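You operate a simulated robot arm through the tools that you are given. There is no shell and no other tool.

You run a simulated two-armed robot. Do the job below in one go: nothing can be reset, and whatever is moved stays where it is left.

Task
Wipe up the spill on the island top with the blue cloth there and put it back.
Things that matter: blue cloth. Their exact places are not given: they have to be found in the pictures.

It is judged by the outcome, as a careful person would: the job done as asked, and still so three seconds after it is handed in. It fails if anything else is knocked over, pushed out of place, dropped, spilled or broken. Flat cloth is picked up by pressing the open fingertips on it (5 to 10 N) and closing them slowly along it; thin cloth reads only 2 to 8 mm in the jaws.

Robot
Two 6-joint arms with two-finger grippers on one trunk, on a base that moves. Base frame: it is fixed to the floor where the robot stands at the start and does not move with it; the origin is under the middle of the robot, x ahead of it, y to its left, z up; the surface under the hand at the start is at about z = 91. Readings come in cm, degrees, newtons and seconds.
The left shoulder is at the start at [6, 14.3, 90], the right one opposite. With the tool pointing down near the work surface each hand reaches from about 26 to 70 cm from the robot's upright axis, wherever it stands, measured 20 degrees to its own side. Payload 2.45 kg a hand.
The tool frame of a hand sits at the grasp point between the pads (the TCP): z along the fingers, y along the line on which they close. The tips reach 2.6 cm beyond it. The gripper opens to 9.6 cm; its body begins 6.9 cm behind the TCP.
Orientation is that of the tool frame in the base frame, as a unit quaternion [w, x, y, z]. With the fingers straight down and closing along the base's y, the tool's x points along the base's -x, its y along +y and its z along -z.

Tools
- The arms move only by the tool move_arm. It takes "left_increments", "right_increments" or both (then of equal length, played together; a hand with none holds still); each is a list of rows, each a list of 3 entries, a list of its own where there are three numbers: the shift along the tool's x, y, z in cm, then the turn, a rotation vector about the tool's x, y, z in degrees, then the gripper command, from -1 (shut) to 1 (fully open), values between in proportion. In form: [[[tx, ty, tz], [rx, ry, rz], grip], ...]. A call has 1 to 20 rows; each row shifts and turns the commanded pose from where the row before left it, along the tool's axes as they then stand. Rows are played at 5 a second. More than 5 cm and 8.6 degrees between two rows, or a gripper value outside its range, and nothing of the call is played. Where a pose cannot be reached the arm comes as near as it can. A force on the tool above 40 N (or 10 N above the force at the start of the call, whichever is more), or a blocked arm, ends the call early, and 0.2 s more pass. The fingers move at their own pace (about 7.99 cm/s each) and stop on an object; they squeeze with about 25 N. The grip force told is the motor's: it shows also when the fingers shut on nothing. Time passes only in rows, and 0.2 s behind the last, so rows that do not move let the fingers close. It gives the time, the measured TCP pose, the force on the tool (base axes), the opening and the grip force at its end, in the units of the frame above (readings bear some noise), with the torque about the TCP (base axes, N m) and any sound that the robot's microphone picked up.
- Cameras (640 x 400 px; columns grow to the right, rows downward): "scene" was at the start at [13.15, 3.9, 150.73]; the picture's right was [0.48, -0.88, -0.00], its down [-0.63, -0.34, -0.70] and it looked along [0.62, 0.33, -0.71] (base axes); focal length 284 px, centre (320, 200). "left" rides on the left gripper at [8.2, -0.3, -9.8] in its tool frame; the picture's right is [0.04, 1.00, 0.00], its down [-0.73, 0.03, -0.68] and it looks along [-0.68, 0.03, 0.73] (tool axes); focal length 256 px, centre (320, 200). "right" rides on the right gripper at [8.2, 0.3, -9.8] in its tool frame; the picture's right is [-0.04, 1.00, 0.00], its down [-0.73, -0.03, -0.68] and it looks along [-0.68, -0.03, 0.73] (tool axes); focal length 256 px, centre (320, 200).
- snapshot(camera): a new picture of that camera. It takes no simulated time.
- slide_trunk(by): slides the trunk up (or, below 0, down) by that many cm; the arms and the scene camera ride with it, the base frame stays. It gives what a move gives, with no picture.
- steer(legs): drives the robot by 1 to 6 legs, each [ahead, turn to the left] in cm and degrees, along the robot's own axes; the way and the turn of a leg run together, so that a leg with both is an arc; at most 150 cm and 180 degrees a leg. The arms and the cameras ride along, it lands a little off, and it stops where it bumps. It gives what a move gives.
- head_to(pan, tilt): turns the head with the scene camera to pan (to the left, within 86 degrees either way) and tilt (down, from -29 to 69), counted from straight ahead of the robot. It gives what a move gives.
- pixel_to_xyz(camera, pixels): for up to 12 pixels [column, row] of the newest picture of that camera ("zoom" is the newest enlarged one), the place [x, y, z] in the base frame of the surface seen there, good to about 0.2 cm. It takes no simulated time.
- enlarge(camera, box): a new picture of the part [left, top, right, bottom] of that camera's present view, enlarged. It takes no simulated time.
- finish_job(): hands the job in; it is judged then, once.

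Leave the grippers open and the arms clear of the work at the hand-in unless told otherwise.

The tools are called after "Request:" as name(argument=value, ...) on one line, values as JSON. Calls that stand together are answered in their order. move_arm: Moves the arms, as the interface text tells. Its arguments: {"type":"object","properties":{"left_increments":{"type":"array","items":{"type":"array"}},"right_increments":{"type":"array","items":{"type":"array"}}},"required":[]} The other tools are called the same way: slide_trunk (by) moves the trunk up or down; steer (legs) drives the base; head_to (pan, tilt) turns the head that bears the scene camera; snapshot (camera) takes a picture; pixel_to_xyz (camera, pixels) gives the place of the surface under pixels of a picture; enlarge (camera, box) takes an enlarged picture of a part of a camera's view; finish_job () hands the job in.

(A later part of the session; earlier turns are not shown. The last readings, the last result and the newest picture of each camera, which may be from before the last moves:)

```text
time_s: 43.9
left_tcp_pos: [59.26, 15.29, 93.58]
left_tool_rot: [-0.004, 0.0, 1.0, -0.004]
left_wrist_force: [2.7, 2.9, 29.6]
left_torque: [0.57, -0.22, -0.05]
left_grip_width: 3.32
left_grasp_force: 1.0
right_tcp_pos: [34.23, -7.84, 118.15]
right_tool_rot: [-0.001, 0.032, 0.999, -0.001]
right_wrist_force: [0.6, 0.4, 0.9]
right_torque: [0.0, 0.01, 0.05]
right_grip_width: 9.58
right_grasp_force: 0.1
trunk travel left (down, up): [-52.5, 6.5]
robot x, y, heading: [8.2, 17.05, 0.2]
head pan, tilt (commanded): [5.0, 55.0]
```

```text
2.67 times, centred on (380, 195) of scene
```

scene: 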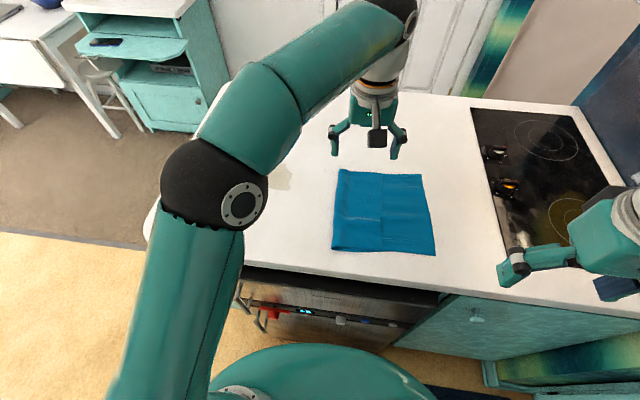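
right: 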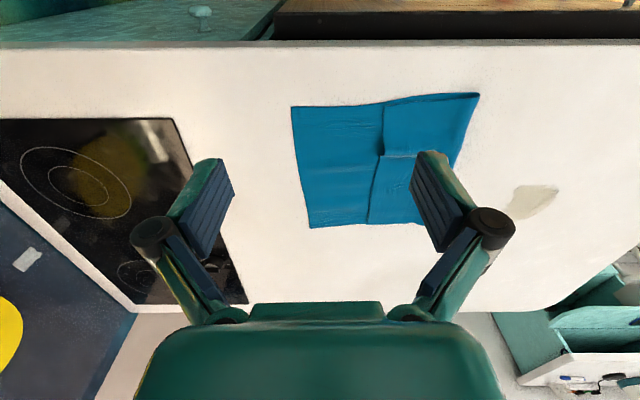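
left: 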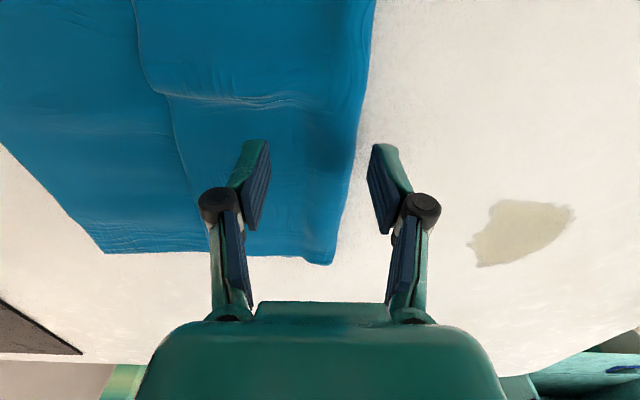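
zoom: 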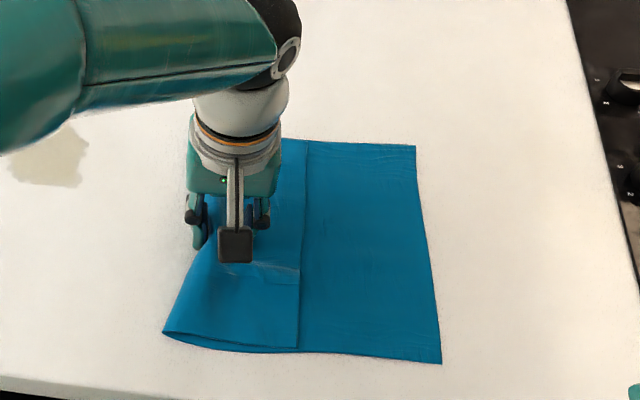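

The fold is gathering nicely between the fingers, but the force rose to 30 N since the tips swing lower as they close. I'll ease up 0.25 cm and keep closing while easing slightly.

Request:
move_arm(left_increments=[[[0, 0, -0.15], [0, 0, 0], -0.35], [[0, 0, -0.1], [0, 0, 0], -0.45], [[0, 0, -0.03], [0, 0, 0], -0.55], [[0, 0, -0.03], [0, 0, 0], -0.65]])

Request:
enlarge(camera="left", box=[160, 60, 480, 260])

```text
time_s: 44.9
left_tcp_pos: [59.28, 15.31, 93.56]
left_tool_rot: [-0.007, 0.001, 1.0, -0.002]
left_wrist_force: [-1.1, -0.6, 13.2]
left_torque: [0.08, -0.07, -0.01]
left_grip_width: 1.68
left_grasp_force: 0.0
right_tcp_pos: [34.24, -7.93, 118.16]
right_tool_rot: [-0.001, 0.032, 0.999, -0.001]
right_wrist_force: [-0.2, -0.4, 0.1]
right_torque: [0.0, -0.02, 0.01]
right_grip_width: 9.6
right_grasp_force: 0.0
trunk travel left (down, up): [-52.5, 6.5]
robot x, y, heading: [8.08, 17.04, 0.0]
head pan, tilt (commanded): [5.0, 55.0]
```

```text
2.00 times, centred on (320, 160) of left
```

zoom: 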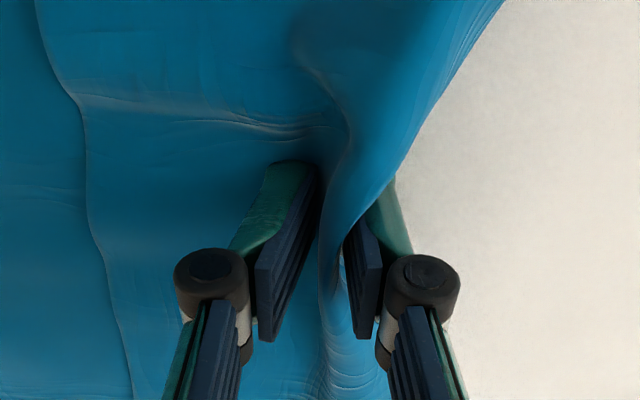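

The force is 13 N, opening 1.7 cm, and the gathered fold stands between the pads. I close the rest of the way.

Request:
move_arm(left_increments=[[[0, 0, -0.03], [0, 0, 0], -0.75], [[0, 0, -0.03], [0, 0, 0], -0.85], [[0, 0, 0], [0, 0, 0], -0.95], [[0, 0, 0], [0, 0, 0], -1], [[0, 0, 0], [0, 0, 0], -1], [[0, 0, 0], [0, 0, 0], -1]])

Request:
enlarge(camera="left", box=[160, 60, 480, 260])

```text
time_s: 46.3
left_tcp_pos: [59.38, 15.29, 93.66]
left_tool_rot: [-0.007, 0.001, 1.0, -0.004]
left_wrist_force: [-0.1, 0.8, 8.5]
left_torque: [0.13, -0.04, -0.02]
left_grip_width: 0.21
left_grasp_force: 24.1
right_tcp_pos: [34.2, -7.78, 118.24]
right_tool_rot: [-0.001, 0.032, 0.999, 0.0]
right_wrist_force: [1.0, 0.2, -0.6]
right_torque: [-0.03, -0.01, 0.02]
right_grip_width: 9.6
right_grasp_force: 0.0
trunk travel left (down, up): [-52.5, 6.5]
robot x, y, heading: [8.26, 17.51, 0.0]
head pan, tilt (commanded): [5.0, 55.0]
```

```text
2.00 times, centred on (320, 160) of left
```

zoom: 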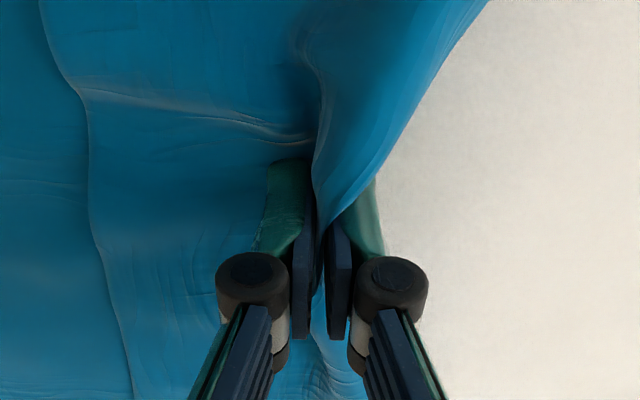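

The jaws read 2.1 mm with 24 N: cloth is between the pads. I'll lift 2 cm to check what is held.

Request:
move_arm(left_increments=[[[0, 0, -0.7], [0, 0, 0], -1], [[0, 0, -0.7], [0, 0, 0], -1], [[0, 0, -0.6], [0, 0, 0], -1]])

Request:
enlarge(camera="left", box=[160, 60, 480, 260])

Request:
enlarge(camera="scene", box=[290, 120, 470, 270])

```text
time_s: 47.1
left_tcp_pos: [59.45, 15.44, 95.66]
left_tool_rot: [-0.006, -0.001, 1.0, -0.004]
left_wrist_force: [-0.3, -0.7, -1.8]
left_torque: [-0.19, 0.06, 0.0]
left_grip_width: 0.37
left_grasp_force: 22.7
right_tcp_pos: [34.26, -7.8, 118.18]
right_tool_rot: [-0.002, 0.031, 1.0, -0.001]
right_wrist_force: [-0.2, -0.2, 0.2]
right_torque: [0.0, 0.01, -0.03]
right_grip_width: 9.59
right_grasp_force: 0.0
trunk travel left (down, up): [-52.5, 6.5]
robot x, y, heading: [8.13, 17.32, 0.0]
head pan, tilt (commanded): [5.0, 55.0]
```

```text
2.00 times, centred on (320, 160) of left
```

zoom: 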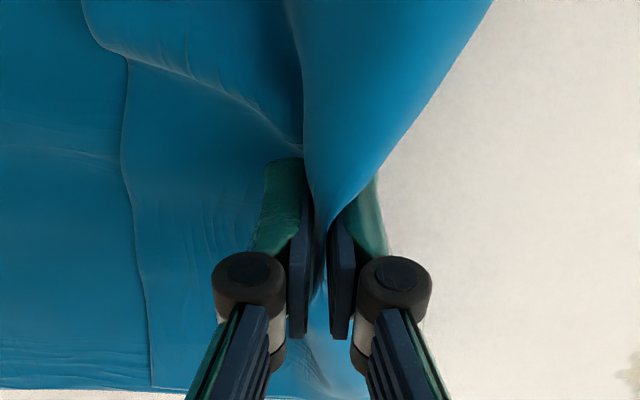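

```text
2.67 times, centred on (380, 195) of scene
```

zoom: 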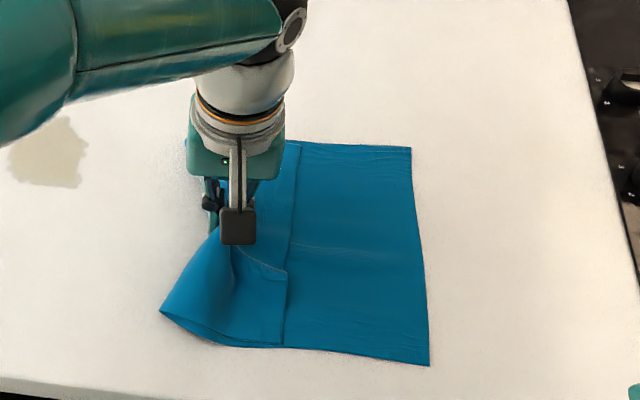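

The raised fold (both layers) is held. I'll carry it low, trailing the cloth flat, toward the near side of the spill at about (68.4, 27).

Request:
move_arm(left_increments=[[[-1, 1.4, 0], [0, 0, 0], -1], [[-1.6, 2, 0], [0, 0, 0], -1], [[-1.6, 2, 0], [0, 0, 0], -1], [[-1.6, 2, 0], [0, 0, 0], -1], [[-1.6, 2, 0], [0, 0, 0], -1], [[-1.6, 2, 0], [0, 0, 0], -1]])

Request:
snapshot(camera="scene")

Request:
snapshot(camera="left")

```text
time_s: 48.5
left_tcp_pos: [68.56, 26.89, 95.46]
left_tool_rot: [-0.006, 0.001, 1.0, -0.004]
left_wrist_force: [-0.5, 1.1, -0.8]
left_torque: [0.0, -0.01, 0.01]
left_grip_width: 0.3
left_grasp_force: 23.7
right_tcp_pos: [34.45, -7.87, 118.17]
right_tool_rot: [-0.002, 0.032, 0.999, -0.002]
right_wrist_force: [0.1, 0.6, 0.3]
right_torque: [0.0, -0.01, -0.01]
right_grip_width: 9.6
right_grasp_force: 0.0
trunk travel left (down, up): [-52.5, 6.5]
robot x, y, heading: [8.2, 17.13, 0.1]
head pan, tilt (commanded): [5.0, 55.0]
```

```text
taken
```

scene: 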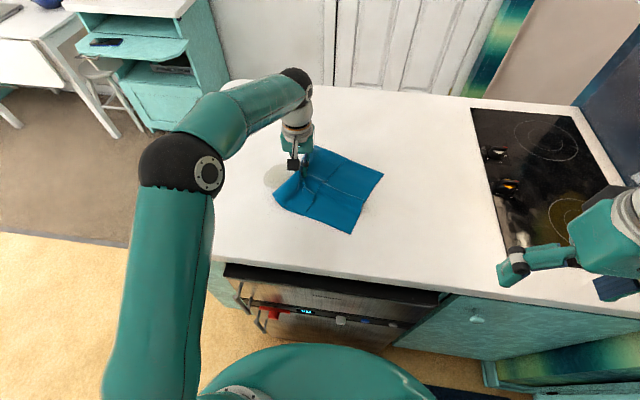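

```text
taken
```

left: 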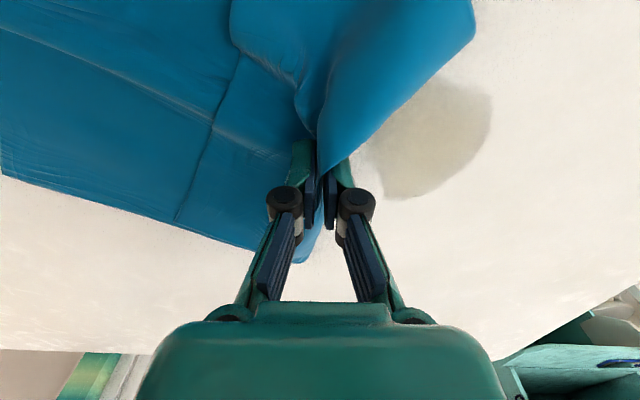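

The cloth follows well and is right beside the spill. Now I lower the pinched cloth onto the counter to press lightly.

Request:
move_arm(left_increments=[[[0, 0, 0.8], [0, 0, 0], -1], [[0, 0, 0.6], [0, 0, 0], -1], [[0, 0, 0.3], [0, 0, 0], -1], [[0, 0, 0], [0, 0, 0], -1]])

Request:
move_arm(left_increments=[[[0, 0, 0.12], [0, 0, 0], -1], [[0, 0, 0], [0, 0, 0], -1]])

```text
time_s: 49.5
left_tcp_pos: [68.43, 26.83, 93.7]
left_tool_rot: [-0.006, 0.0, 1.0, -0.004]
left_wrist_force: [-0.3, 0.5, -0.2]
left_torque: [0.05, -0.02, 0.01]
left_grip_width: 0.39
left_grasp_force: 23.5
right_tcp_pos: [34.31, -7.8, 118.15]
right_tool_rot: [-0.002, 0.031, 1.0, -0.001]
right_wrist_force: [-0.3, -0.4, 0.2]
right_torque: [0.0, 0.03, 0.01]
right_grip_width: 9.59
right_grasp_force: 0.0
trunk travel left (down, up): [-52.5, 6.5]
robot x, y, heading: [7.79, 17.23, 0.2]
head pan, tilt (commanded): [5.0, 55.0]
```

```text
time_s: 50.1
left_tcp_pos: [68.38, 26.85, 93.83]
left_tool_rot: [-0.007, 0.001, 1.0, -0.004]
left_wrist_force: [0.6, -0.1, 3.8]
left_torque: [-0.02, 0.01, -0.01]
left_grip_width: 0.34
left_grasp_force: 28.2
right_tcp_pos: [34.26, -7.81, 118.11]
right_tool_rot: [-0.002, 0.032, 0.999, 0.0]
right_wrist_force: [0.1, 0.5, 0.2]
right_torque: [0.0, -0.02, 0.01]
right_grip_width: 9.59
right_grasp_force: 0.0
trunk travel left (down, up): [-52.5, 6.5]
robot x, y, heading: [8.0, 17.33, 0.1]
head pan, tilt (commanded): [5.0, 55.0]
```

Contact at 3.8 N; I press slightly more and wipe across the spill's middle in +y, from y 27 to about 41.

Request:
move_arm(left_increments=[[[0, 0.3, 0.08], [0, 0, 0], -1], [[0, 1.2, 0], [0, 0, 0], -1], [[0, 1.2, 0], [0, 0, 0], -1], [[0, 1.2, 0], [0, 0, 0], -1], [[0, 1.2, 0], [0, 0, 0], -1], [[0, 1.2, 0], [0, 0, 0], -1], [[0, 1.2, 0], [0, 0, 0], -1], [[0, 1.2, 0], [0, 0, 0], -1], [[0, 1.2, 0], [0, 0, 0], -1], [[0, 1.2, 0], [0, 0, 0], -1], [[0, 1.2, 0], [0, 0, 0], -1], [[0, 1.2, 0], [0, 0, 0], -1]])

Request:
snapshot(camera="scene")

Request:
snapshot(camera="left")

```text
time_s: 52.7
left_tcp_pos: [68.49, 40.22, 93.64]
left_tool_rot: [-0.005, 0.0, 1.0, -0.003]
left_wrist_force: [-0.4, -5.4, 24.0]
left_torque: [-0.8, 0.04, -0.01]
left_grip_width: 0.35
left_grasp_force: 25.8
right_tcp_pos: [34.11, -7.83, 118.21]
right_tool_rot: [-0.001, 0.032, 1.0, -0.001]
right_wrist_force: [0.3, 0.3, 0.0]
right_torque: [0.0, 0.02, -0.03]
right_grip_width: 9.61
right_grasp_force: 0.1
trunk travel left (down, up): [-52.5, 6.5]
robot x, y, heading: [7.63, 17.17, -0.4]
head pan, tilt (commanded): [5.0, 55.0]
```

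```text
taken
```

scene: 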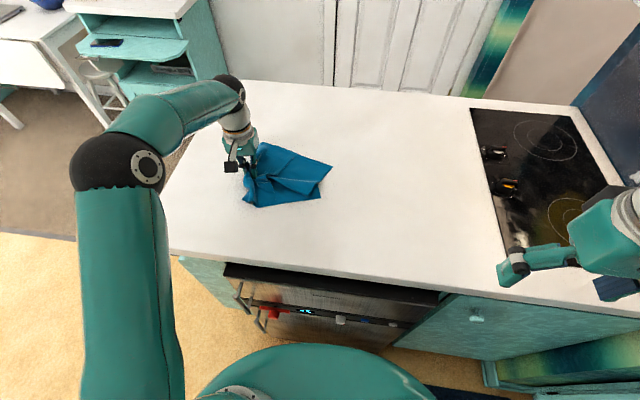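

```text
taken
```

left: 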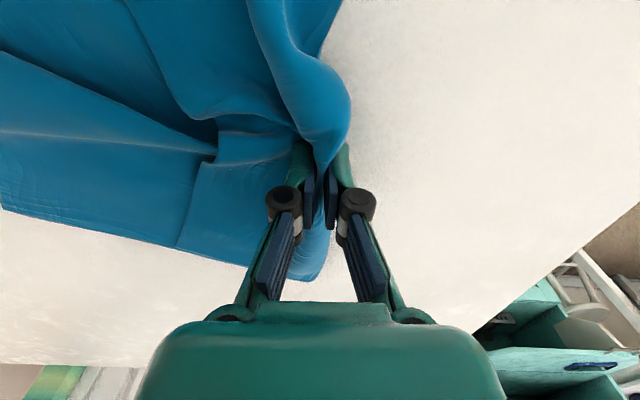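

The whole spill area is now under the cloth, nothing left visible outside it; the force rose to 24 N, so I ease up a little and pull the cloth 9 cm further on to see what is left beneath.

Request:
move_arm(left_increments=[[[0, 0, -0.15], [0, 0, 0], -1], [[0, 1, -0.05], [0, 0, 0], -1], [[0, 1.2, 0], [0, 0, 0], -1], [[0, 1.2, 0], [0, 0, 0], -1], [[0, 1.2, 0], [0, 0, 0], -1], [[0, 1.2, 0], [0, 0, 0], -1], [[0, 1.2, 0], [0, 0, 0], -1], [[0, 1.2, 0], [0, 0, 0], -1]])

Request:
snapshot(camera="scene")

Request:
enlarge(camera="scene", box=[190, 100, 370, 240])

```text
time_s: 54.5
left_tcp_pos: [68.4, 48.46, 93.76]
left_tool_rot: [-0.006, 0.0, 1.0, -0.003]
left_wrist_force: [-0.3, -3.7, 10.8]
left_torque: [-0.13, 0.02, 0.0]
left_grip_width: 0.32
left_grasp_force: 22.3
right_tcp_pos: [34.24, -7.89, 118.26]
right_tool_rot: [-0.002, 0.032, 0.999, -0.001]
right_wrist_force: [0.2, 0.4, -0.6]
right_torque: [-0.02, -0.02, 0.02]
right_grip_width: 9.59
right_grasp_force: 0.1
trunk travel left (down, up): [-52.5, 6.5]
robot x, y, heading: [7.99, 17.15, -0.1]
head pan, tilt (commanded): [5.0, 55.0]
```

```text
taken
```

scene: 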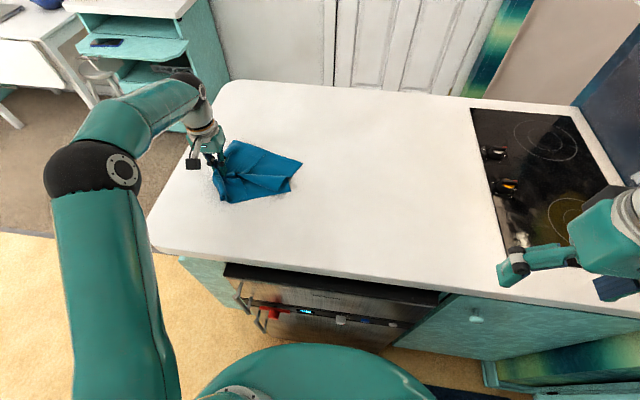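

```text
2.86 times, centred on (280, 170) of scene
```

zoom: 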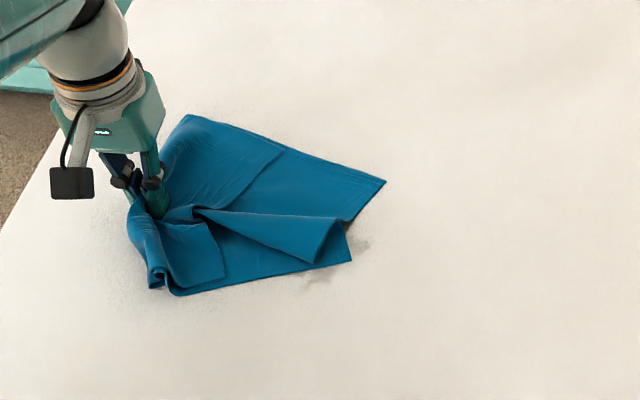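

Most of the visible area is clean, but a faint grey residue shows by the trailing edge at about zoom (358,245) and (318,277). I'll measure it.

Request:
pixel_to_xyz(camera="zoom", pixels=[[358, 245], [318, 277], [350, 262], [385, 181], [175, 293], [190, 117], [270, 240], [300, 283], [366, 238]])

Request:
enlarge(camera="scene", box=[250, 160, 320, 215])

```text
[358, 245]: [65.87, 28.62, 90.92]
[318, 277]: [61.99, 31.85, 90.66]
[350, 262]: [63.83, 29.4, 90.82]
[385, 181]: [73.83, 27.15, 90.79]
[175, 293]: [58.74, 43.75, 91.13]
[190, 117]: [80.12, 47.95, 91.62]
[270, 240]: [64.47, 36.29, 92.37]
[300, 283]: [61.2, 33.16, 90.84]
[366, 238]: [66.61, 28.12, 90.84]
```

```text
7.27 times, centred on (285, 188) of scene
```

zoom: 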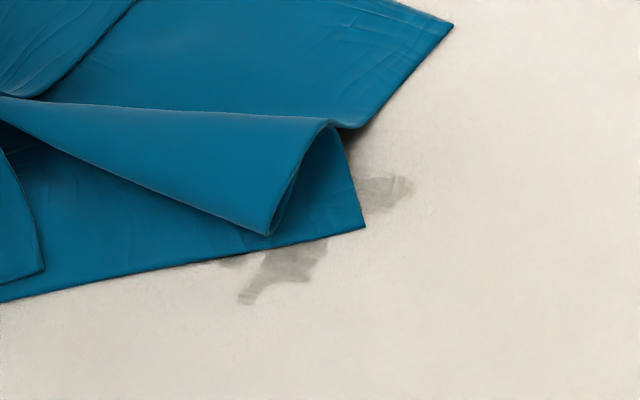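

Residue lies at about (66, 28.5) and (62, 32). A pinch in the middle of the cloth will let me press through the cloth and rub over the whole area, so I'll release the fold here, rise, and look.

Request:
move_arm(left_increments=[[[0, 0, 0], [0, 0, 0], -0.7], [[0, 0, 0], [0, 0, 0], -0.4], [[0, 0, -0.5], [0, 0, 0], -0.4], [[0, 0, -2], [0, 0, 0], -0.4], [[0, 0, -4], [0, 0, 0], -0.4], [[0, 0, -4], [0, 0, 0], 0.0]])

Request:
move_arm(left_increments=[[[3, 2, -3], [0, 0, 0], 0.4], [[3, 2, -3], [0, 0, 0], 0.4], [[3, 1, 0], [0, 0, 0], 0.4]])

Request:
enlarge(camera="scene", box=[190, 100, 370, 240])

Request:
snapshot(camera="left")

```text
time_s: 55.9
left_tcp_pos: [68.82, 48.48, 104.06]
left_tool_rot: [-0.007, 0.0, 1.0, -0.003]
left_wrist_force: [-0.2, 1.0, 0.0]
left_torque: [-0.01, 0.03, 0.01]
left_grip_width: 4.81
left_grasp_force: 0.0
right_tcp_pos: [34.22, -7.77, 118.19]
right_tool_rot: [-0.002, 0.032, 0.999, -0.001]
right_wrist_force: [-0.2, -0.3, 0.6]
right_torque: [0.03, 0.02, 0.02]
right_grip_width: 9.61
right_grasp_force: 0.0
trunk travel left (down, up): [-52.5, 6.5]
robot x, y, heading: [7.6, 17.3, 0.3]
head pan, tilt (commanded): [5.0, 55.0]
```

```text
time_s: 56.7
left_tcp_pos: [59.5, 53.52, 110.31]
left_tool_rot: [-0.006, 0.0, 1.0, -0.003]
left_wrist_force: [0.1, 0.6, -0.1]
left_torque: [-0.03, -0.03, -0.02]
left_grip_width: 6.73
left_grasp_force: 0.1
right_tcp_pos: [34.13, -7.73, 118.19]
right_tool_rot: [0.0, 0.031, 1.0, -0.001]
right_wrist_force: [-0.1, -0.5, 0.5]
right_torque: [0.01, -0.04, -0.01]
right_grip_width: 9.6
right_grasp_force: 0.0
trunk travel left (down, up): [-52.5, 6.5]
robot x, y, heading: [7.73, 17.28, 0.1]
head pan, tilt (commanded): [5.0, 55.0]
```

```text
2.86 times, centred on (280, 170) of scene
```

zoom: 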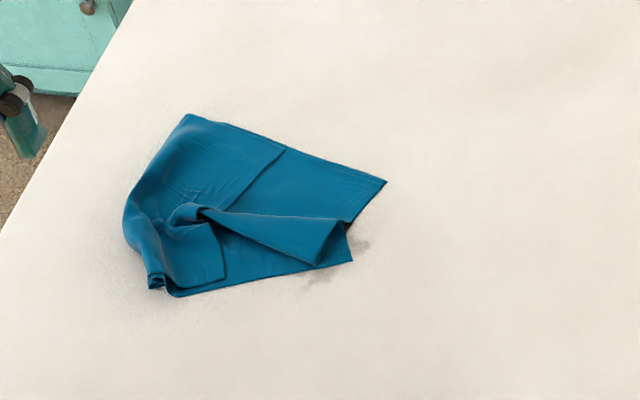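

```text
taken
```

left: 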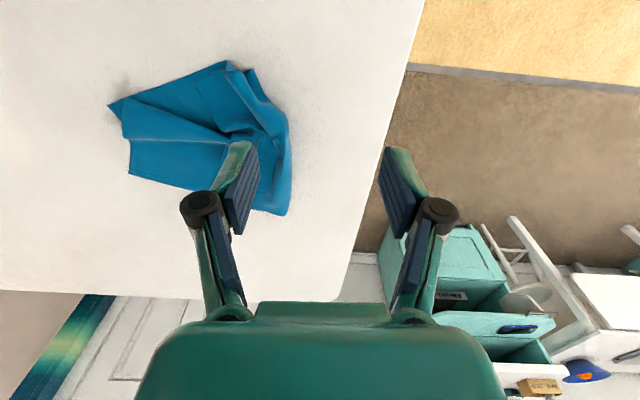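

The cloth lies crumpled over the former spill area with a standing ridge. I'll measure the ridge and the outlines to pick the new pinch point.

Request:
pixel_to_xyz(camera="zoom", pixels=[[210, 212], [270, 220], [320, 225], [260, 235], [300, 248], [325, 255], [270, 180], [230, 260], [186, 117], [125, 215], [155, 285], [352, 260]])

```text
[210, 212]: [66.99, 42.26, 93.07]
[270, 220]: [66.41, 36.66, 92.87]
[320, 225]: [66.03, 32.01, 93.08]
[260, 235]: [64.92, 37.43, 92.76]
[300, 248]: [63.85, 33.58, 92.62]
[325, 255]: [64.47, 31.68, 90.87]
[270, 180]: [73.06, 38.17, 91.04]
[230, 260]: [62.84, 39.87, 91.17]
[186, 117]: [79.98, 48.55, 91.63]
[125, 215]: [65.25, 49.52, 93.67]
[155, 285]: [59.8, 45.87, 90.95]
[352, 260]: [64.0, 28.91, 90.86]
```

The ridge runs along y from (67,42) to (66,32), about 2 cm high. I'll turn the left tool 90° about its axis so the jaws close along x and can take this ridge at about (65.3, 36.5), in the middle of the cloth.

Request:
move_arm(left_increments=[[[0, 0, 0], [0, 0, 8.2], 0], [[0, 0, 0], [0, 0, 8.2], 0], [[0, 0, 0], [0, 0, 8.2], 0], [[0, 0, 0], [0, 0, 8.2], 0], [[0, 0, 0], [0, 0, 8.2], 0], [[0, 0, 0], [0, 0, 8.2], 0], [[0, 0, 0], [0, 0, 8.2], 0], [[0, 0, 0], [0, 0, 8.2], 0], [[0, 0, 0], [0, 0, 8.2], 0], [[0, 0, 0], [0, 0, 8.2], 0], [[0, 0, 0], [0, 0, 8], 0]])

```text
time_s: 59.1
left_tcp_pos: [59.55, 53.47, 110.18]
left_tool_rot: [-0.002, 0.708, 0.706, -0.007]
left_wrist_force: [0.1, -0.6, -0.2]
left_torque: [-0.01, -0.01, 0.03]
left_grip_width: 4.8
left_grasp_force: 0.0
right_tcp_pos: [34.3, -7.87, 118.09]
right_tool_rot: [-0.001, 0.032, 0.999, -0.001]
right_wrist_force: [1.1, -0.2, 0.4]
right_torque: [-0.01, -0.01, -0.01]
right_grip_width: 9.61
right_grasp_force: 0.2
trunk travel left (down, up): [-52.5, 6.5]
robot x, y, heading: [7.81, 17.32, 0.0]
head pan, tilt (commanded): [5.0, 55.0]
```

The jaws now close along x. I move above the ridge at (65.3, 36.5) and down to z≈99.

Request:
move_arm(left_increments=[[[-3.4, 1.15, 0], [0, 0, 0], 0], [[-3.4, 1.15, 0], [0, 0, 0], 0], [[-3.4, 1.15, 0], [0, 0, 0], 0], [[-3.4, 1.15, 0], [0, 0, 0], 0], [[-3.4, 1.15, 0], [0, 0, 0], 0], [[0, 0, 3.5], [0, 0, 0], 0], [[0, 0, 3.5], [0, 0, 0], 0], [[0, 0, 3.5], [0, 0, 0], 0]])

Request:
snapshot(camera="left")

Request:
enlarge(camera="scene", box=[190, 100, 370, 240])

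```text
time_s: 60.9
left_tcp_pos: [65.27, 36.55, 99.62]
left_tool_rot: [-0.001, 0.707, 0.707, -0.009]
left_wrist_force: [0.3, 0.5, 0.0]
left_torque: [0.0, -0.02, 0.0]
left_grip_width: 4.79
left_grasp_force: 0.0
right_tcp_pos: [34.34, -7.9, 118.18]
right_tool_rot: [-0.003, 0.031, 1.0, -0.001]
right_wrist_force: [1.0, -0.2, 0.0]
right_torque: [-0.01, 0.01, 0.0]
right_grip_width: 9.6
right_grasp_force: 0.0
trunk travel left (down, up): [-52.5, 6.5]
robot x, y, heading: [8.29, 17.31, -0.0]
head pan, tilt (commanded): [5.0, 55.0]
```

```text
taken
```

left: 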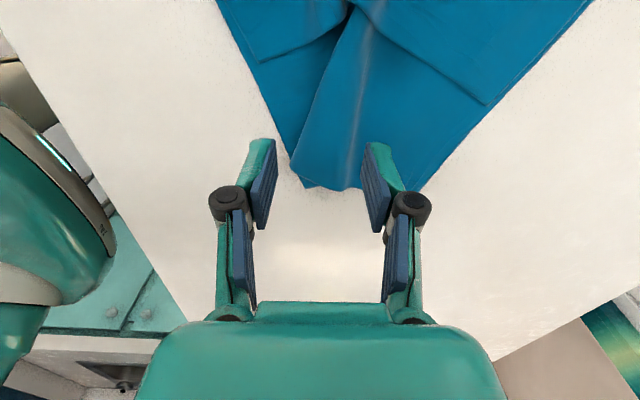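

```text
2.86 times, centred on (280, 170) of scene
```

zoom: 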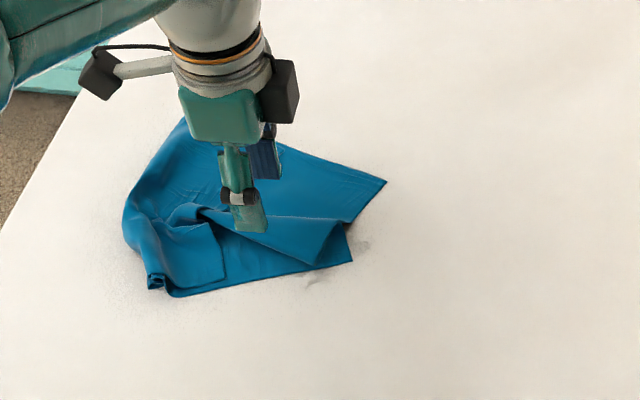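

The ridge lies between the open jaws. I lower toward the counter.

Request:
move_arm(left_increments=[[[0, 0, 2.5], [0, 0, 0], 0], [[0, 0, 1.5], [0, 0, 0], 0], [[0, 0, 1.0], [0, 0, 0], 0], [[0, 0, 0.5], [0, 0, 0], 0], [[0, 0, 0.3], [0, 0, 0], 0], [[0, 0, 0], [0, 0, 0], 0]])

Request:
move_arm(left_increments=[[[0, 0, 0.15], [0, 0, 0], 0], [[0, 0, 0], [0, 0, 0], 0]])

```text
time_s: 62.3
left_tcp_pos: [65.19, 36.47, 93.88]
left_tool_rot: [-0.002, 0.707, 0.707, -0.007]
left_wrist_force: [0.4, -0.8, 0.8]
left_torque: [-0.01, 0.01, 0.0]
left_grip_width: 4.82
left_grasp_force: 0.2
right_tcp_pos: [34.27, -7.74, 118.22]
right_tool_rot: [-0.001, 0.031, 1.0, -0.001]
right_wrist_force: [-0.1, 0.6, 0.3]
right_torque: [0.0, -0.02, 0.06]
right_grip_width: 9.59
right_grasp_force: 0.0
trunk travel left (down, up): [-52.5, 6.5]
robot x, y, heading: [7.89, 17.1, -0.1]
head pan, tilt (commanded): [5.0, 55.0]
```

```text
time_s: 62.9
left_tcp_pos: [65.23, 36.54, 93.83]
left_tool_rot: [-0.003, 0.707, 0.707, -0.007]
left_wrist_force: [-0.1, -0.2, 0.0]
left_torque: [-0.01, 0.02, -0.01]
left_grip_width: 4.8
left_grasp_force: 0.1
right_tcp_pos: [34.34, -7.81, 118.33]
right_tool_rot: [-0.002, 0.031, 1.0, 0.0]
right_wrist_force: [-0.6, 0.3, 0.5]
right_torque: [0.01, 0.0, -0.01]
right_grip_width: 9.59
right_grasp_force: 0.1
trunk travel left (down, up): [-52.5, 6.5]
robot x, y, heading: [7.71, 17.24, 0.0]
head pan, tilt (commanded): [5.0, 55.0]
```

No contact yet; a few finer steps down.

Request:
move_arm(left_increments=[[[0, 0, 0.15], [0, 0, 0], 0], [[0, 0, 0], [0, 0, 0], 0]])

Request:
move_arm(left_increments=[[[0, 0, 0.1], [0, 0, 0], 0], [[0, 0, 0], [0, 0, 0], 0]])

```text
time_s: 63.5
left_tcp_pos: [65.19, 36.44, 93.61]
left_tool_rot: [-0.002, 0.707, 0.707, -0.008]
left_wrist_force: [-0.4, -0.6, 1.3]
left_torque: [-0.01, -0.05, -0.01]
left_grip_width: 4.83
left_grasp_force: 0.0
right_tcp_pos: [34.39, -7.82, 118.15]
right_tool_rot: [-0.001, 0.032, 0.999, -0.001]
right_wrist_force: [0.3, 0.0, -1.2]
right_torque: [-0.03, -0.01, 0.0]
right_grip_width: 9.6
right_grasp_force: 0.1
trunk travel left (down, up): [-52.5, 6.5]
robot x, y, heading: [7.83, 17.13, -0.2]
head pan, tilt (commanded): [5.0, 55.0]
```

```text
time_s: 64.1
left_tcp_pos: [65.16, 36.39, 93.54]
left_tool_rot: [-0.003, 0.707, 0.707, -0.006]
left_wrist_force: [-0.2, 0.5, 5.5]
left_torque: [0.03, -0.15, 0.04]
left_grip_width: 4.9
left_grasp_force: 0.4
right_tcp_pos: [34.24, -7.81, 118.2]
right_tool_rot: [-0.002, 0.032, 0.999, -0.001]
right_wrist_force: [-0.3, 1.2, 0.1]
right_torque: [-0.02, 0.01, -0.01]
right_grip_width: 9.58
right_grasp_force: 0.0
trunk travel left (down, up): [-52.5, 6.5]
robot x, y, heading: [7.94, 17.42, 0.0]
head pan, tilt (commanded): [5.0, 55.0]
```

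The press is 5.5 N. I close slowly, easing up slightly as the tips swing down.

Request:
move_arm(left_increments=[[[0, 0, 0], [0, 0, 0], -0.12], [[0, 0, -0.04], [0, 0, 0], -0.24], [[0, 0, -0.04], [0, 0, 0], -0.36], [[0, 0, -0.04], [0, 0, 0], -0.48], [[0, 0, -0.04], [0, 0, 0], -0.6], [[0, 0, -0.03], [0, 0, 0], -0.72], [[0, 0, -0.02], [0, 0, 0], -0.84], [[0, 0, 0], [0, 0, 0], -1], [[0, 0, 0], [0, 0, 0], -1], [[0, 0, 0], [0, 0, 0], -1]])

Request:
snapshot(camera="left")

Request:
enlarge(camera="scene", box=[190, 100, 370, 240])

```text
time_s: 66.3
left_tcp_pos: [65.14, 36.46, 93.75]
left_tool_rot: [-0.003, 0.707, 0.707, -0.007]
left_wrist_force: [-0.1, -0.1, -0.1]
left_torque: [0.0, -0.03, -0.03]
left_grip_width: 0.42
left_grasp_force: 26.3
right_tcp_pos: [34.24, -7.7, 118.19]
right_tool_rot: [-0.002, 0.031, 1.0, -0.001]
right_wrist_force: [0.0, 1.1, 0.3]
right_torque: [0.0, 0.0, -0.02]
right_grip_width: 9.62
right_grasp_force: 0.0
trunk travel left (down, up): [-52.5, 6.5]
robot x, y, heading: [8.08, 17.42, -0.0]
head pan, tilt (commanded): [5.0, 55.0]
```

```text
taken
```

left: 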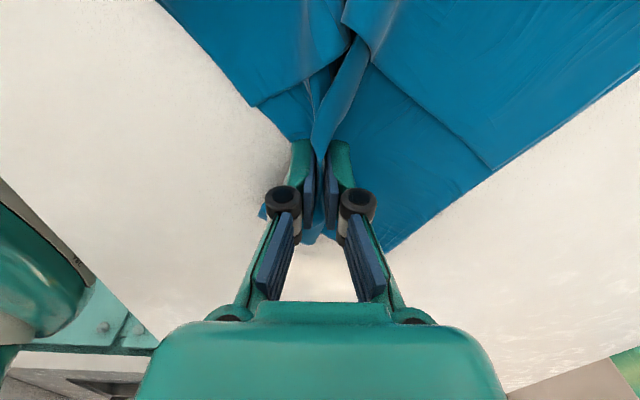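

```text
2.86 times, centred on (280, 170) of scene
```

zoom: 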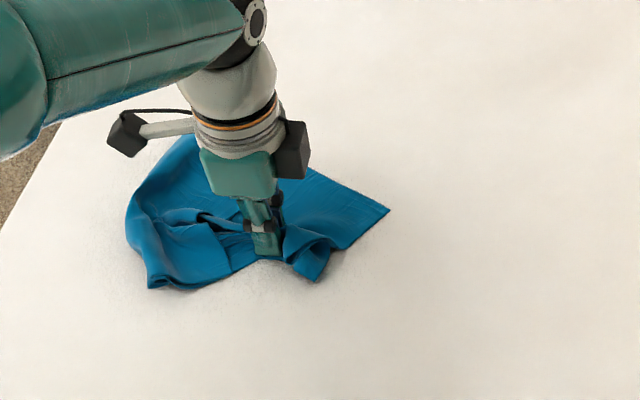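

The ridge is held (4.2 mm, 26 N) in mid-cloth with cloth under both tips. I press lightly again and check the force.

Request:
move_arm(left_increments=[[[0, 0, 0.12], [0, 0, 0], -1], [[0, 0, 0.08], [0, 0, 0], -1], [[0, 0, 0], [0, 0, 0], -1]])

```text
time_s: 67.1
left_tcp_pos: [65.21, 36.48, 93.59]
left_tool_rot: [-0.002, 0.707, 0.707, -0.006]
left_wrist_force: [0.7, 0.7, 11.3]
left_torque: [0.04, 0.09, -0.03]
left_grip_width: 0.44
left_grasp_force: 26.2
right_tcp_pos: [34.32, -7.92, 118.25]
right_tool_rot: [-0.001, 0.031, 1.0, -0.001]
right_wrist_force: [-0.3, 0.5, 0.2]
right_torque: [0.01, 0.01, 0.0]
right_grip_width: 9.6
right_grasp_force: 0.0
trunk travel left (down, up): [-52.5, 6.5]
robot x, y, heading: [8.06, 17.27, -0.0]
head pan, tilt (commanded): [5.0, 55.0]
```

Press is 11 N. I rub through the area: first −y along x≈65 to y≈27.

Request:
move_arm(left_increments=[[[-1.1, 0, -0.03], [0, 0, 0], -1], [[-1.1, 0, 0], [0, 0, 0], -1], [[-1.1, 0, 0], [0, 0, 0], -1], [[-1.1, 0, 0], [0, 0, 0], -1], [[-1.1, 0, 0], [0, 0, 0], -1], [[-1.1, 0, 0], [0, 0, 0], -1], [[-1.1, 0, 0], [0, 0, 0], -1], [[-1.1, 0, 0], [0, 0, 0], -1], [[-0.6, 0, 0], [0, 0, 0], -1]])

Request:
snapshot(camera="left")

Request:
enlarge(camera="scene", box=[190, 100, 370, 240])

```text
time_s: 69.1
left_tcp_pos: [65.03, 27.1, 93.6]
left_tool_rot: [-0.003, 0.707, 0.707, -0.007]
left_wrist_force: [0.0, 1.3, 9.3]
left_torque: [0.09, 0.09, 0.02]
left_grip_width: 0.32
left_grasp_force: 22.5
right_tcp_pos: [34.25, -7.69, 118.14]
right_tool_rot: [-0.002, 0.032, 0.999, -0.001]
right_wrist_force: [0.1, -0.3, 0.1]
right_torque: [-0.01, 0.03, 0.03]
right_grip_width: 9.59
right_grasp_force: 0.0
trunk travel left (down, up): [-52.5, 6.5]
robot x, y, heading: [7.78, 17.26, -0.2]
head pan, tilt (commanded): [5.0, 55.0]
```

```text
taken
```

left: 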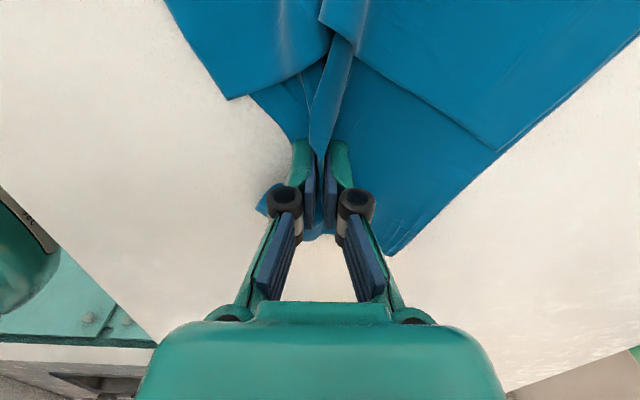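

```text
2.86 times, centred on (280, 170) of scene
```

zoom: 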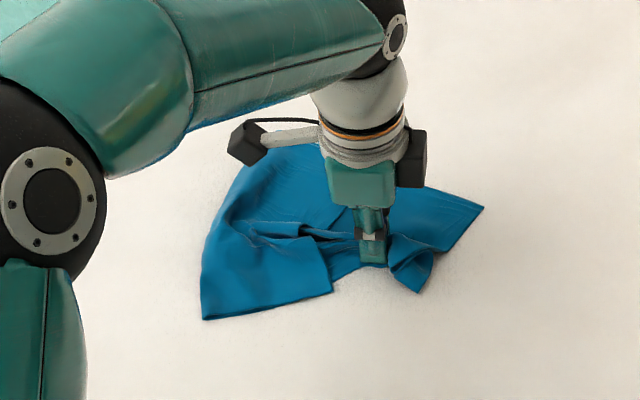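

The whole cloth moves with the pinch. Next I shift to x≈68.5 and rub +y to about y 40.

Request:
move_arm(left_increments=[[[0, 1.2, 0], [0, 0, 0], -1], [[0, 1.2, 0], [0, 0, 0], -1], [[0, 1.1, 0], [0, 0, 0], -1], [[1.2, 0, 0], [0, 0, 0], -1], [[1.2, 0, 0], [0, 0, 0], -1], [[1.2, 0, 0], [0, 0, 0], -1], [[1.2, 0, 0], [0, 0, 0], -1], [[1.2, 0, 0], [0, 0, 0], -1], [[1.2, 0, 0], [0, 0, 0], -1], [[1.2, 0, 0], [0, 0, 0], -1], [[1.2, 0, 0], [0, 0, 0], -1], [[1.2, 0, 0], [0, 0, 0], -1], [[1.2, 0, 0], [0, 0, 0], -1], [[1.2, 0, 0], [0, 0, 0], -1]])

Request:
enlarge(camera="scene", box=[190, 100, 370, 240])

```text
time_s: 72.1
left_tcp_pos: [68.69, 40.25, 93.76]
left_tool_rot: [-0.001, 0.708, 0.706, -0.006]
left_wrist_force: [0.7, -1.2, 17.6]
left_torque: [-0.06, -0.01, 0.0]
left_grip_width: 0.32
left_grasp_force: 23.0
right_tcp_pos: [34.15, -7.97, 118.19]
right_tool_rot: [-0.001, 0.032, 0.999, -0.001]
right_wrist_force: [-0.2, -0.1, 0.0]
right_torque: [-0.01, -0.01, -0.02]
right_grip_width: 9.62
right_grasp_force: 0.1
trunk travel left (down, up): [-52.5, 6.5]
robot x, y, heading: [7.86, 16.93, -0.1]
head pan, tilt (commanded): [5.0, 55.0]
```

```text
2.86 times, centred on (280, 170) of scene
```

zoom: 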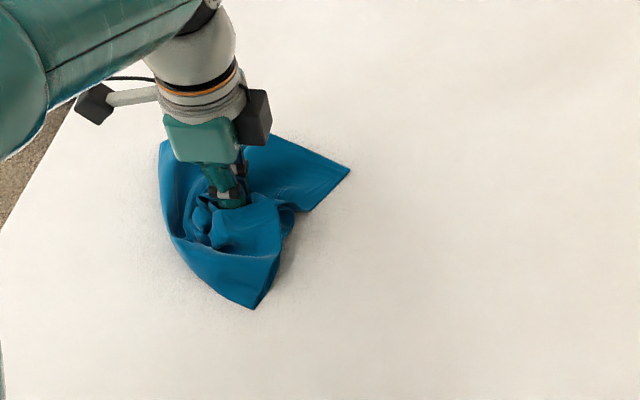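

The earlier grey marks at zoom (318,277) and (358,245) are gone. I continue: shift to x≈72 and rub −y to y≈27.

Request:
move_arm(left_increments=[[[0, 1.2, -0.06], [0, 0, 0], -1], [[0, 1.2, 0], [0, 0, 0], -1], [[0, 1.0, 0], [0, 0, 0], -1], [[-1.2, 0, 0], [0, 0, 0], -1], [[-1.2, 0, 0], [0, 0, 0], -1], [[-1.2, 0, 0], [0, 0, 0], -1], [[-1.2, 0, 0], [0, 0, 0], -1], [[-1.2, 0, 0], [0, 0, 0], -1], [[-1.2, 0, 0], [0, 0, 0], -1], [[-1.2, 0, 0], [0, 0, 0], -1], [[-1.2, 0, 0], [0, 0, 0], -1], [[-1.2, 0, 0], [0, 0, 0], -1], [[-1.2, 0, 0], [0, 0, 0], -1], [[-1.2, 0, 0], [0, 0, 0], -1]])

Request:
enlarge(camera="scene", box=[190, 100, 370, 240])

```text
time_s: 75.1
left_tcp_pos: [71.92, 27.0, 93.73]
left_tool_rot: [-0.003, 0.708, 0.707, -0.007]
left_wrist_force: [0.1, 0.1, 5.4]
left_torque: [0.05, 0.0, -0.01]
left_grip_width: 0.44
left_grasp_force: 23.0
right_tcp_pos: [34.25, -7.79, 118.21]
right_tool_rot: [-0.001, 0.032, 0.999, 0.0]
right_wrist_force: [-0.3, -0.2, -0.2]
right_torque: [0.02, 0.0, 0.04]
right_grip_width: 9.61
right_grasp_force: 0.0
trunk travel left (down, up): [-52.5, 6.5]
robot x, y, heading: [8.1, 17.08, -0.0]
head pan, tilt (commanded): [5.0, 55.0]
```

```text
2.86 times, centred on (280, 170) of scene
```

zoom: 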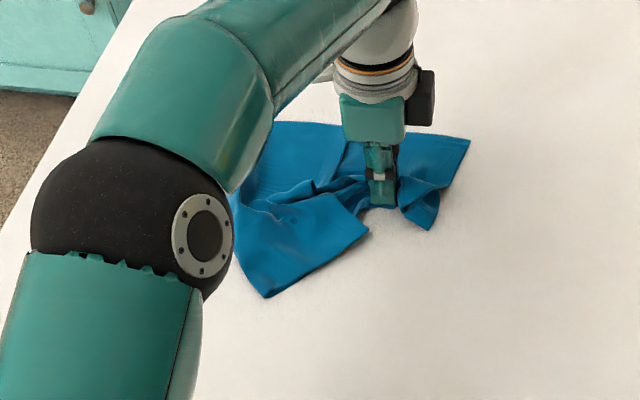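

Next: cross to x≈62 and rub +y up to y≈39.

Request:
move_arm(left_increments=[[[0.5, -1.3, 0.03], [0, 0, 0], -1], [[0.4, -1.3, 0], [0, 0, 0], -1], [[0, -1.3, 0], [0, 0, 0], -1], [[0, -1.3, 0], [0, 0, 0], -1], [[0, -1.3, 0], [0, 0, 0], -1], [[0, -1.3, 0], [0, 0, 0], -1], [[0, -1.3, 0], [0, 0, 0], -1], [[0, -1, 0], [0, 0, 0], -1], [[1.2, 0, 0], [0, 0, 0], -1], [[1.2, 0, 0], [0, 0, 0], -1], [[1.2, 0, 0], [0, 0, 0], -1], [[1.2, 0, 0], [0, 0, 0], -1], [[1.2, 0, 0], [0, 0, 0], -1], [[1.2, 0, 0], [0, 0, 0], -1], [[1.2, 0, 0], [0, 0, 0], -1], [[1.2, 0, 0], [0, 0, 0], -1], [[1.2, 0, 0], [0, 0, 0], -1]])

Request:
enlarge(camera="scene", box=[190, 100, 370, 240])

```text
time_s: 78.7
left_tcp_pos: [61.98, 38.8, 93.61]
left_tool_rot: [-0.001, 0.707, 0.707, -0.007]
left_wrist_force: [-1.3, -0.3, 3.7]
left_torque: [0.0, 0.05, 0.02]
left_grip_width: 0.35
left_grasp_force: 23.0
right_tcp_pos: [34.18, -7.76, 118.21]
right_tool_rot: [-0.002, 0.032, 0.999, -0.001]
right_wrist_force: [0.4, -0.1, 0.4]
right_torque: [-0.01, 0.01, -0.01]
right_grip_width: 9.59
right_grasp_force: 0.0
trunk travel left (down, up): [-52.5, 6.5]
robot x, y, heading: [7.9, 17.29, 0.0]
head pan, tilt (commanded): [5.0, 55.0]
```

```text
2.86 times, centred on (280, 170) of scene
```

zoom: 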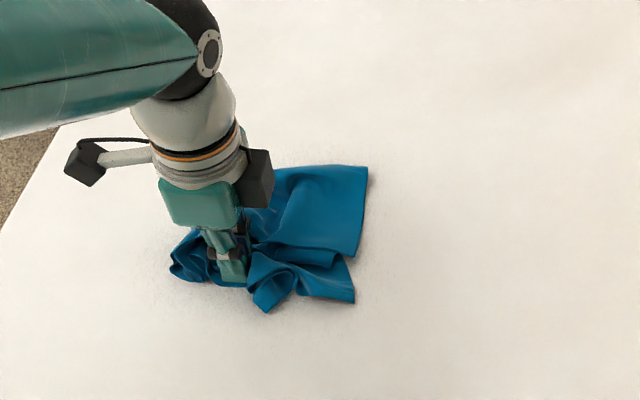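

Now one more pass: over to x≈67, then −y all the way to y≈20, which also begins the way back and uncovers the spot for a check.

Request:
move_arm(left_increments=[[[0, 1.3, 0.03], [0, 0, 0], -1], [[0, 1.3, 0.02], [0, 0, 0], -1], [[0, 1.3, 0], [0, 0, 0], -1], [[0, 1.1, 0], [0, 0, 0], -1], [[-1.3, 0, 0], [0, 0, 0], -1], [[-1.3, 0, 0], [0, 0, 0], -1], [[-1.3, 0, 0], [0, 0, 0], -1], [[-1.3, 0, 0], [0, 0, 0], -1], [[-1.3, 0, 0], [0, 0, 0], -1], [[-1.3, 0, 0], [0, 0, 0], -1], [[-1.3, 0, 0], [0, 0, 0], -1], [[-1.3, 0, 0], [0, 0, 0], -1], [[-1.3, 0, 0], [0, 0, 0], -1], [[-1.3, 0, 0], [0, 0, 0], -1], [[-1.3, 0, 0], [0, 0, 0], -1], [[-1.3, 0, 0], [0, 0, 0], -1], [[-1.3, 0, 0], [0, 0, 0], -1], [[-1.3, 0, 0], [0, 0, 0], -1]])

Request:
snapshot(camera="scene")

Request:
enlarge(camera="scene", box=[190, 100, 370, 240])

```text
time_s: 82.5
left_tcp_pos: [66.94, 20.62, 93.66]
left_tool_rot: [-0.002, 0.707, 0.707, -0.007]
left_wrist_force: [-0.6, 1.0, 4.5]
left_torque: [0.02, 0.02, -0.01]
left_grip_width: 0.38
left_grasp_force: 23.5
right_tcp_pos: [34.18, -7.83, 118.08]
right_tool_rot: [-0.003, 0.031, 1.0, 0.0]
right_wrist_force: [1.0, 0.3, -0.1]
right_torque: [0.01, 0.01, 0.0]
right_grip_width: 9.6
right_grasp_force: 0.0
trunk travel left (down, up): [-52.5, 6.5]
robot x, y, heading: [7.88, 17.25, 0.3]
head pan, tilt (commanded): [5.0, 55.0]
```

```text
taken
```

scene: 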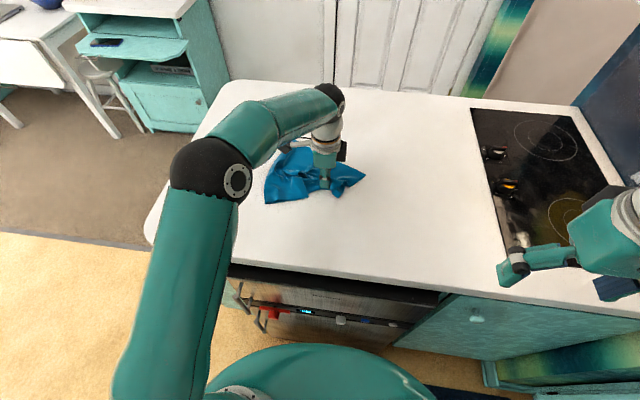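

```text
2.86 times, centred on (280, 170) of scene
```

zoom: 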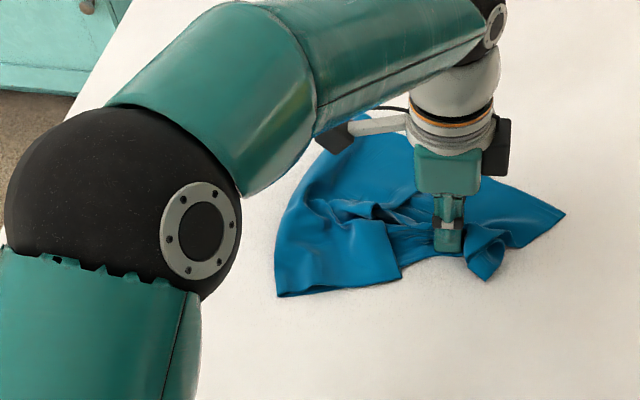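

The cloth slides well. I ease up slightly and draw it back toward its original place, with the hand to about (58, 5).

Request:
move_arm(left_increments=[[[-1.2, -0.7, -0.2], [0, 0, 0], -1], [[-1.3, -0.75, -0.2], [0, 0, 0], -1], [[-1.3, -0.75, 0], [0, 0, 0], -1], [[-1.3, -0.75, 0], [0, 0, 0], -1], [[-1.3, -0.75, 0], [0, 0, 0], -1], [[-1.3, -0.75, 0], [0, 0, 0], -1], [[-1.3, -0.75, 0], [0, 0, 0], -1], [[-1.3, -0.75, 0], [0, 0, 0], -1], [[-1.3, -0.75, 0], [0, 0, 0], -1], [[-1.3, -0.75, 0], [0, 0, 0], -1], [[-1.3, -0.75, 0], [0, 0, 0], -1], [[-1.3, -0.75, 0], [0, 0, 0], -1]])

Request:
snapshot(camera="scene")

Request:
enlarge(camera="scene", box=[220, 100, 340, 220])

```text
time_s: 85.1
left_tcp_pos: [57.97, 5.05, 94.28]
left_tool_rot: [-0.002, 0.706, 0.708, -0.007]
left_wrist_force: [0.7, 0.0, 0.0]
left_torque: [-0.03, 0.05, 0.0]
left_grip_width: 0.47
left_grasp_force: 24.9
right_tcp_pos: [34.3, -7.8, 118.18]
right_tool_rot: [-0.002, 0.032, 0.999, -0.001]
right_wrist_force: [-0.7, -0.5, 0.0]
right_torque: [0.01, 0.0, 0.0]
right_grip_width: 9.6
right_grasp_force: 0.1
trunk travel left (down, up): [-52.5, 6.5]
robot x, y, heading: [7.32, 17.07, 0.1]
head pan, tilt (commanded): [5.0, 55.0]
```

```text
taken
```

scene: 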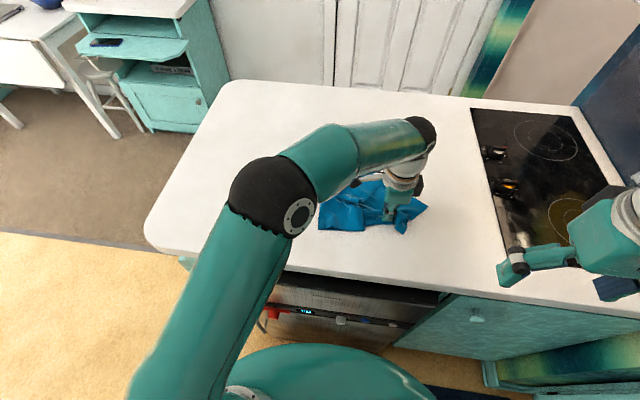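

```text
3.33 times, centred on (280, 160) of scene
```

zoom: 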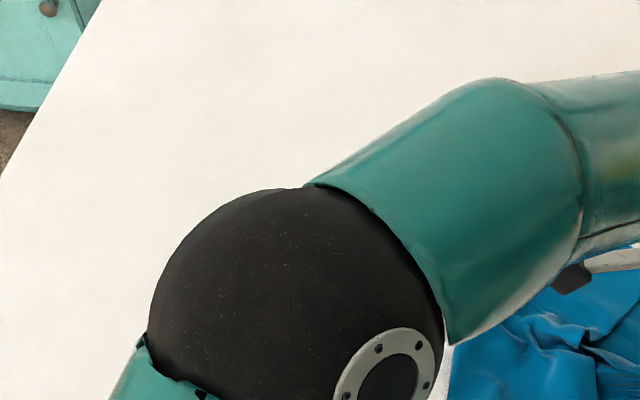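

The arm hides the spot in the scene view; I'll look with the right wrist camera and with the left one.

Request:
snapshot(camera="right")

Request:
snapshot(camera="left")

```text
taken
```

right: 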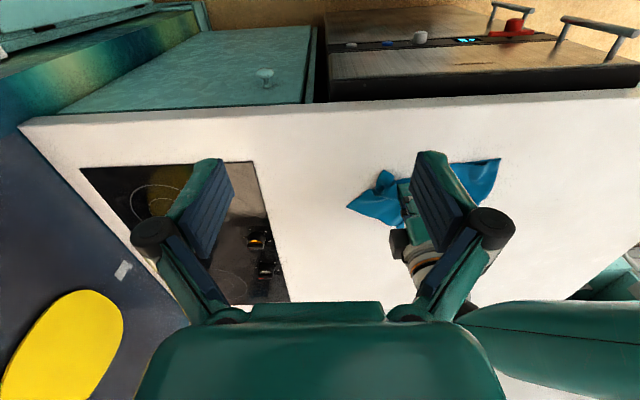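

```text
taken
```

left: 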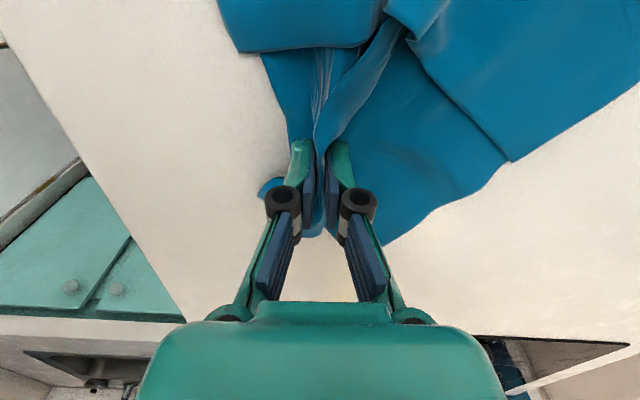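

In the right camera the spot should appear near (509, 225), and that looks white. I enlarge it.

Request:
enlarge(camera="right", box=[440, 140, 640, 300])

Request:
pixel_to_xyz(camera="right", pixels=[[530, 200], [540, 230], [500, 162], [347, 205], [480, 200], [387, 172], [540, 270]])

```text
2.50 times, centred on (540, 220) of right
```

zoom: 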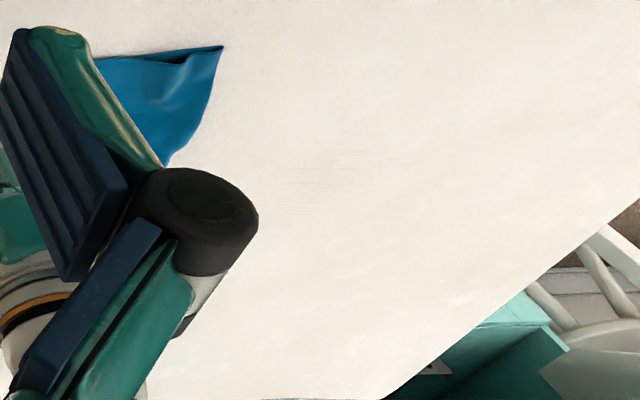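

```text
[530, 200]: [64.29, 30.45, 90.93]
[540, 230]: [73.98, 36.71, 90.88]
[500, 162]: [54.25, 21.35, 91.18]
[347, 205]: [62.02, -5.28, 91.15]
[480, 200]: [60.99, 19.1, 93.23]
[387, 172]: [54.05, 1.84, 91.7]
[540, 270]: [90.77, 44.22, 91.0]
```

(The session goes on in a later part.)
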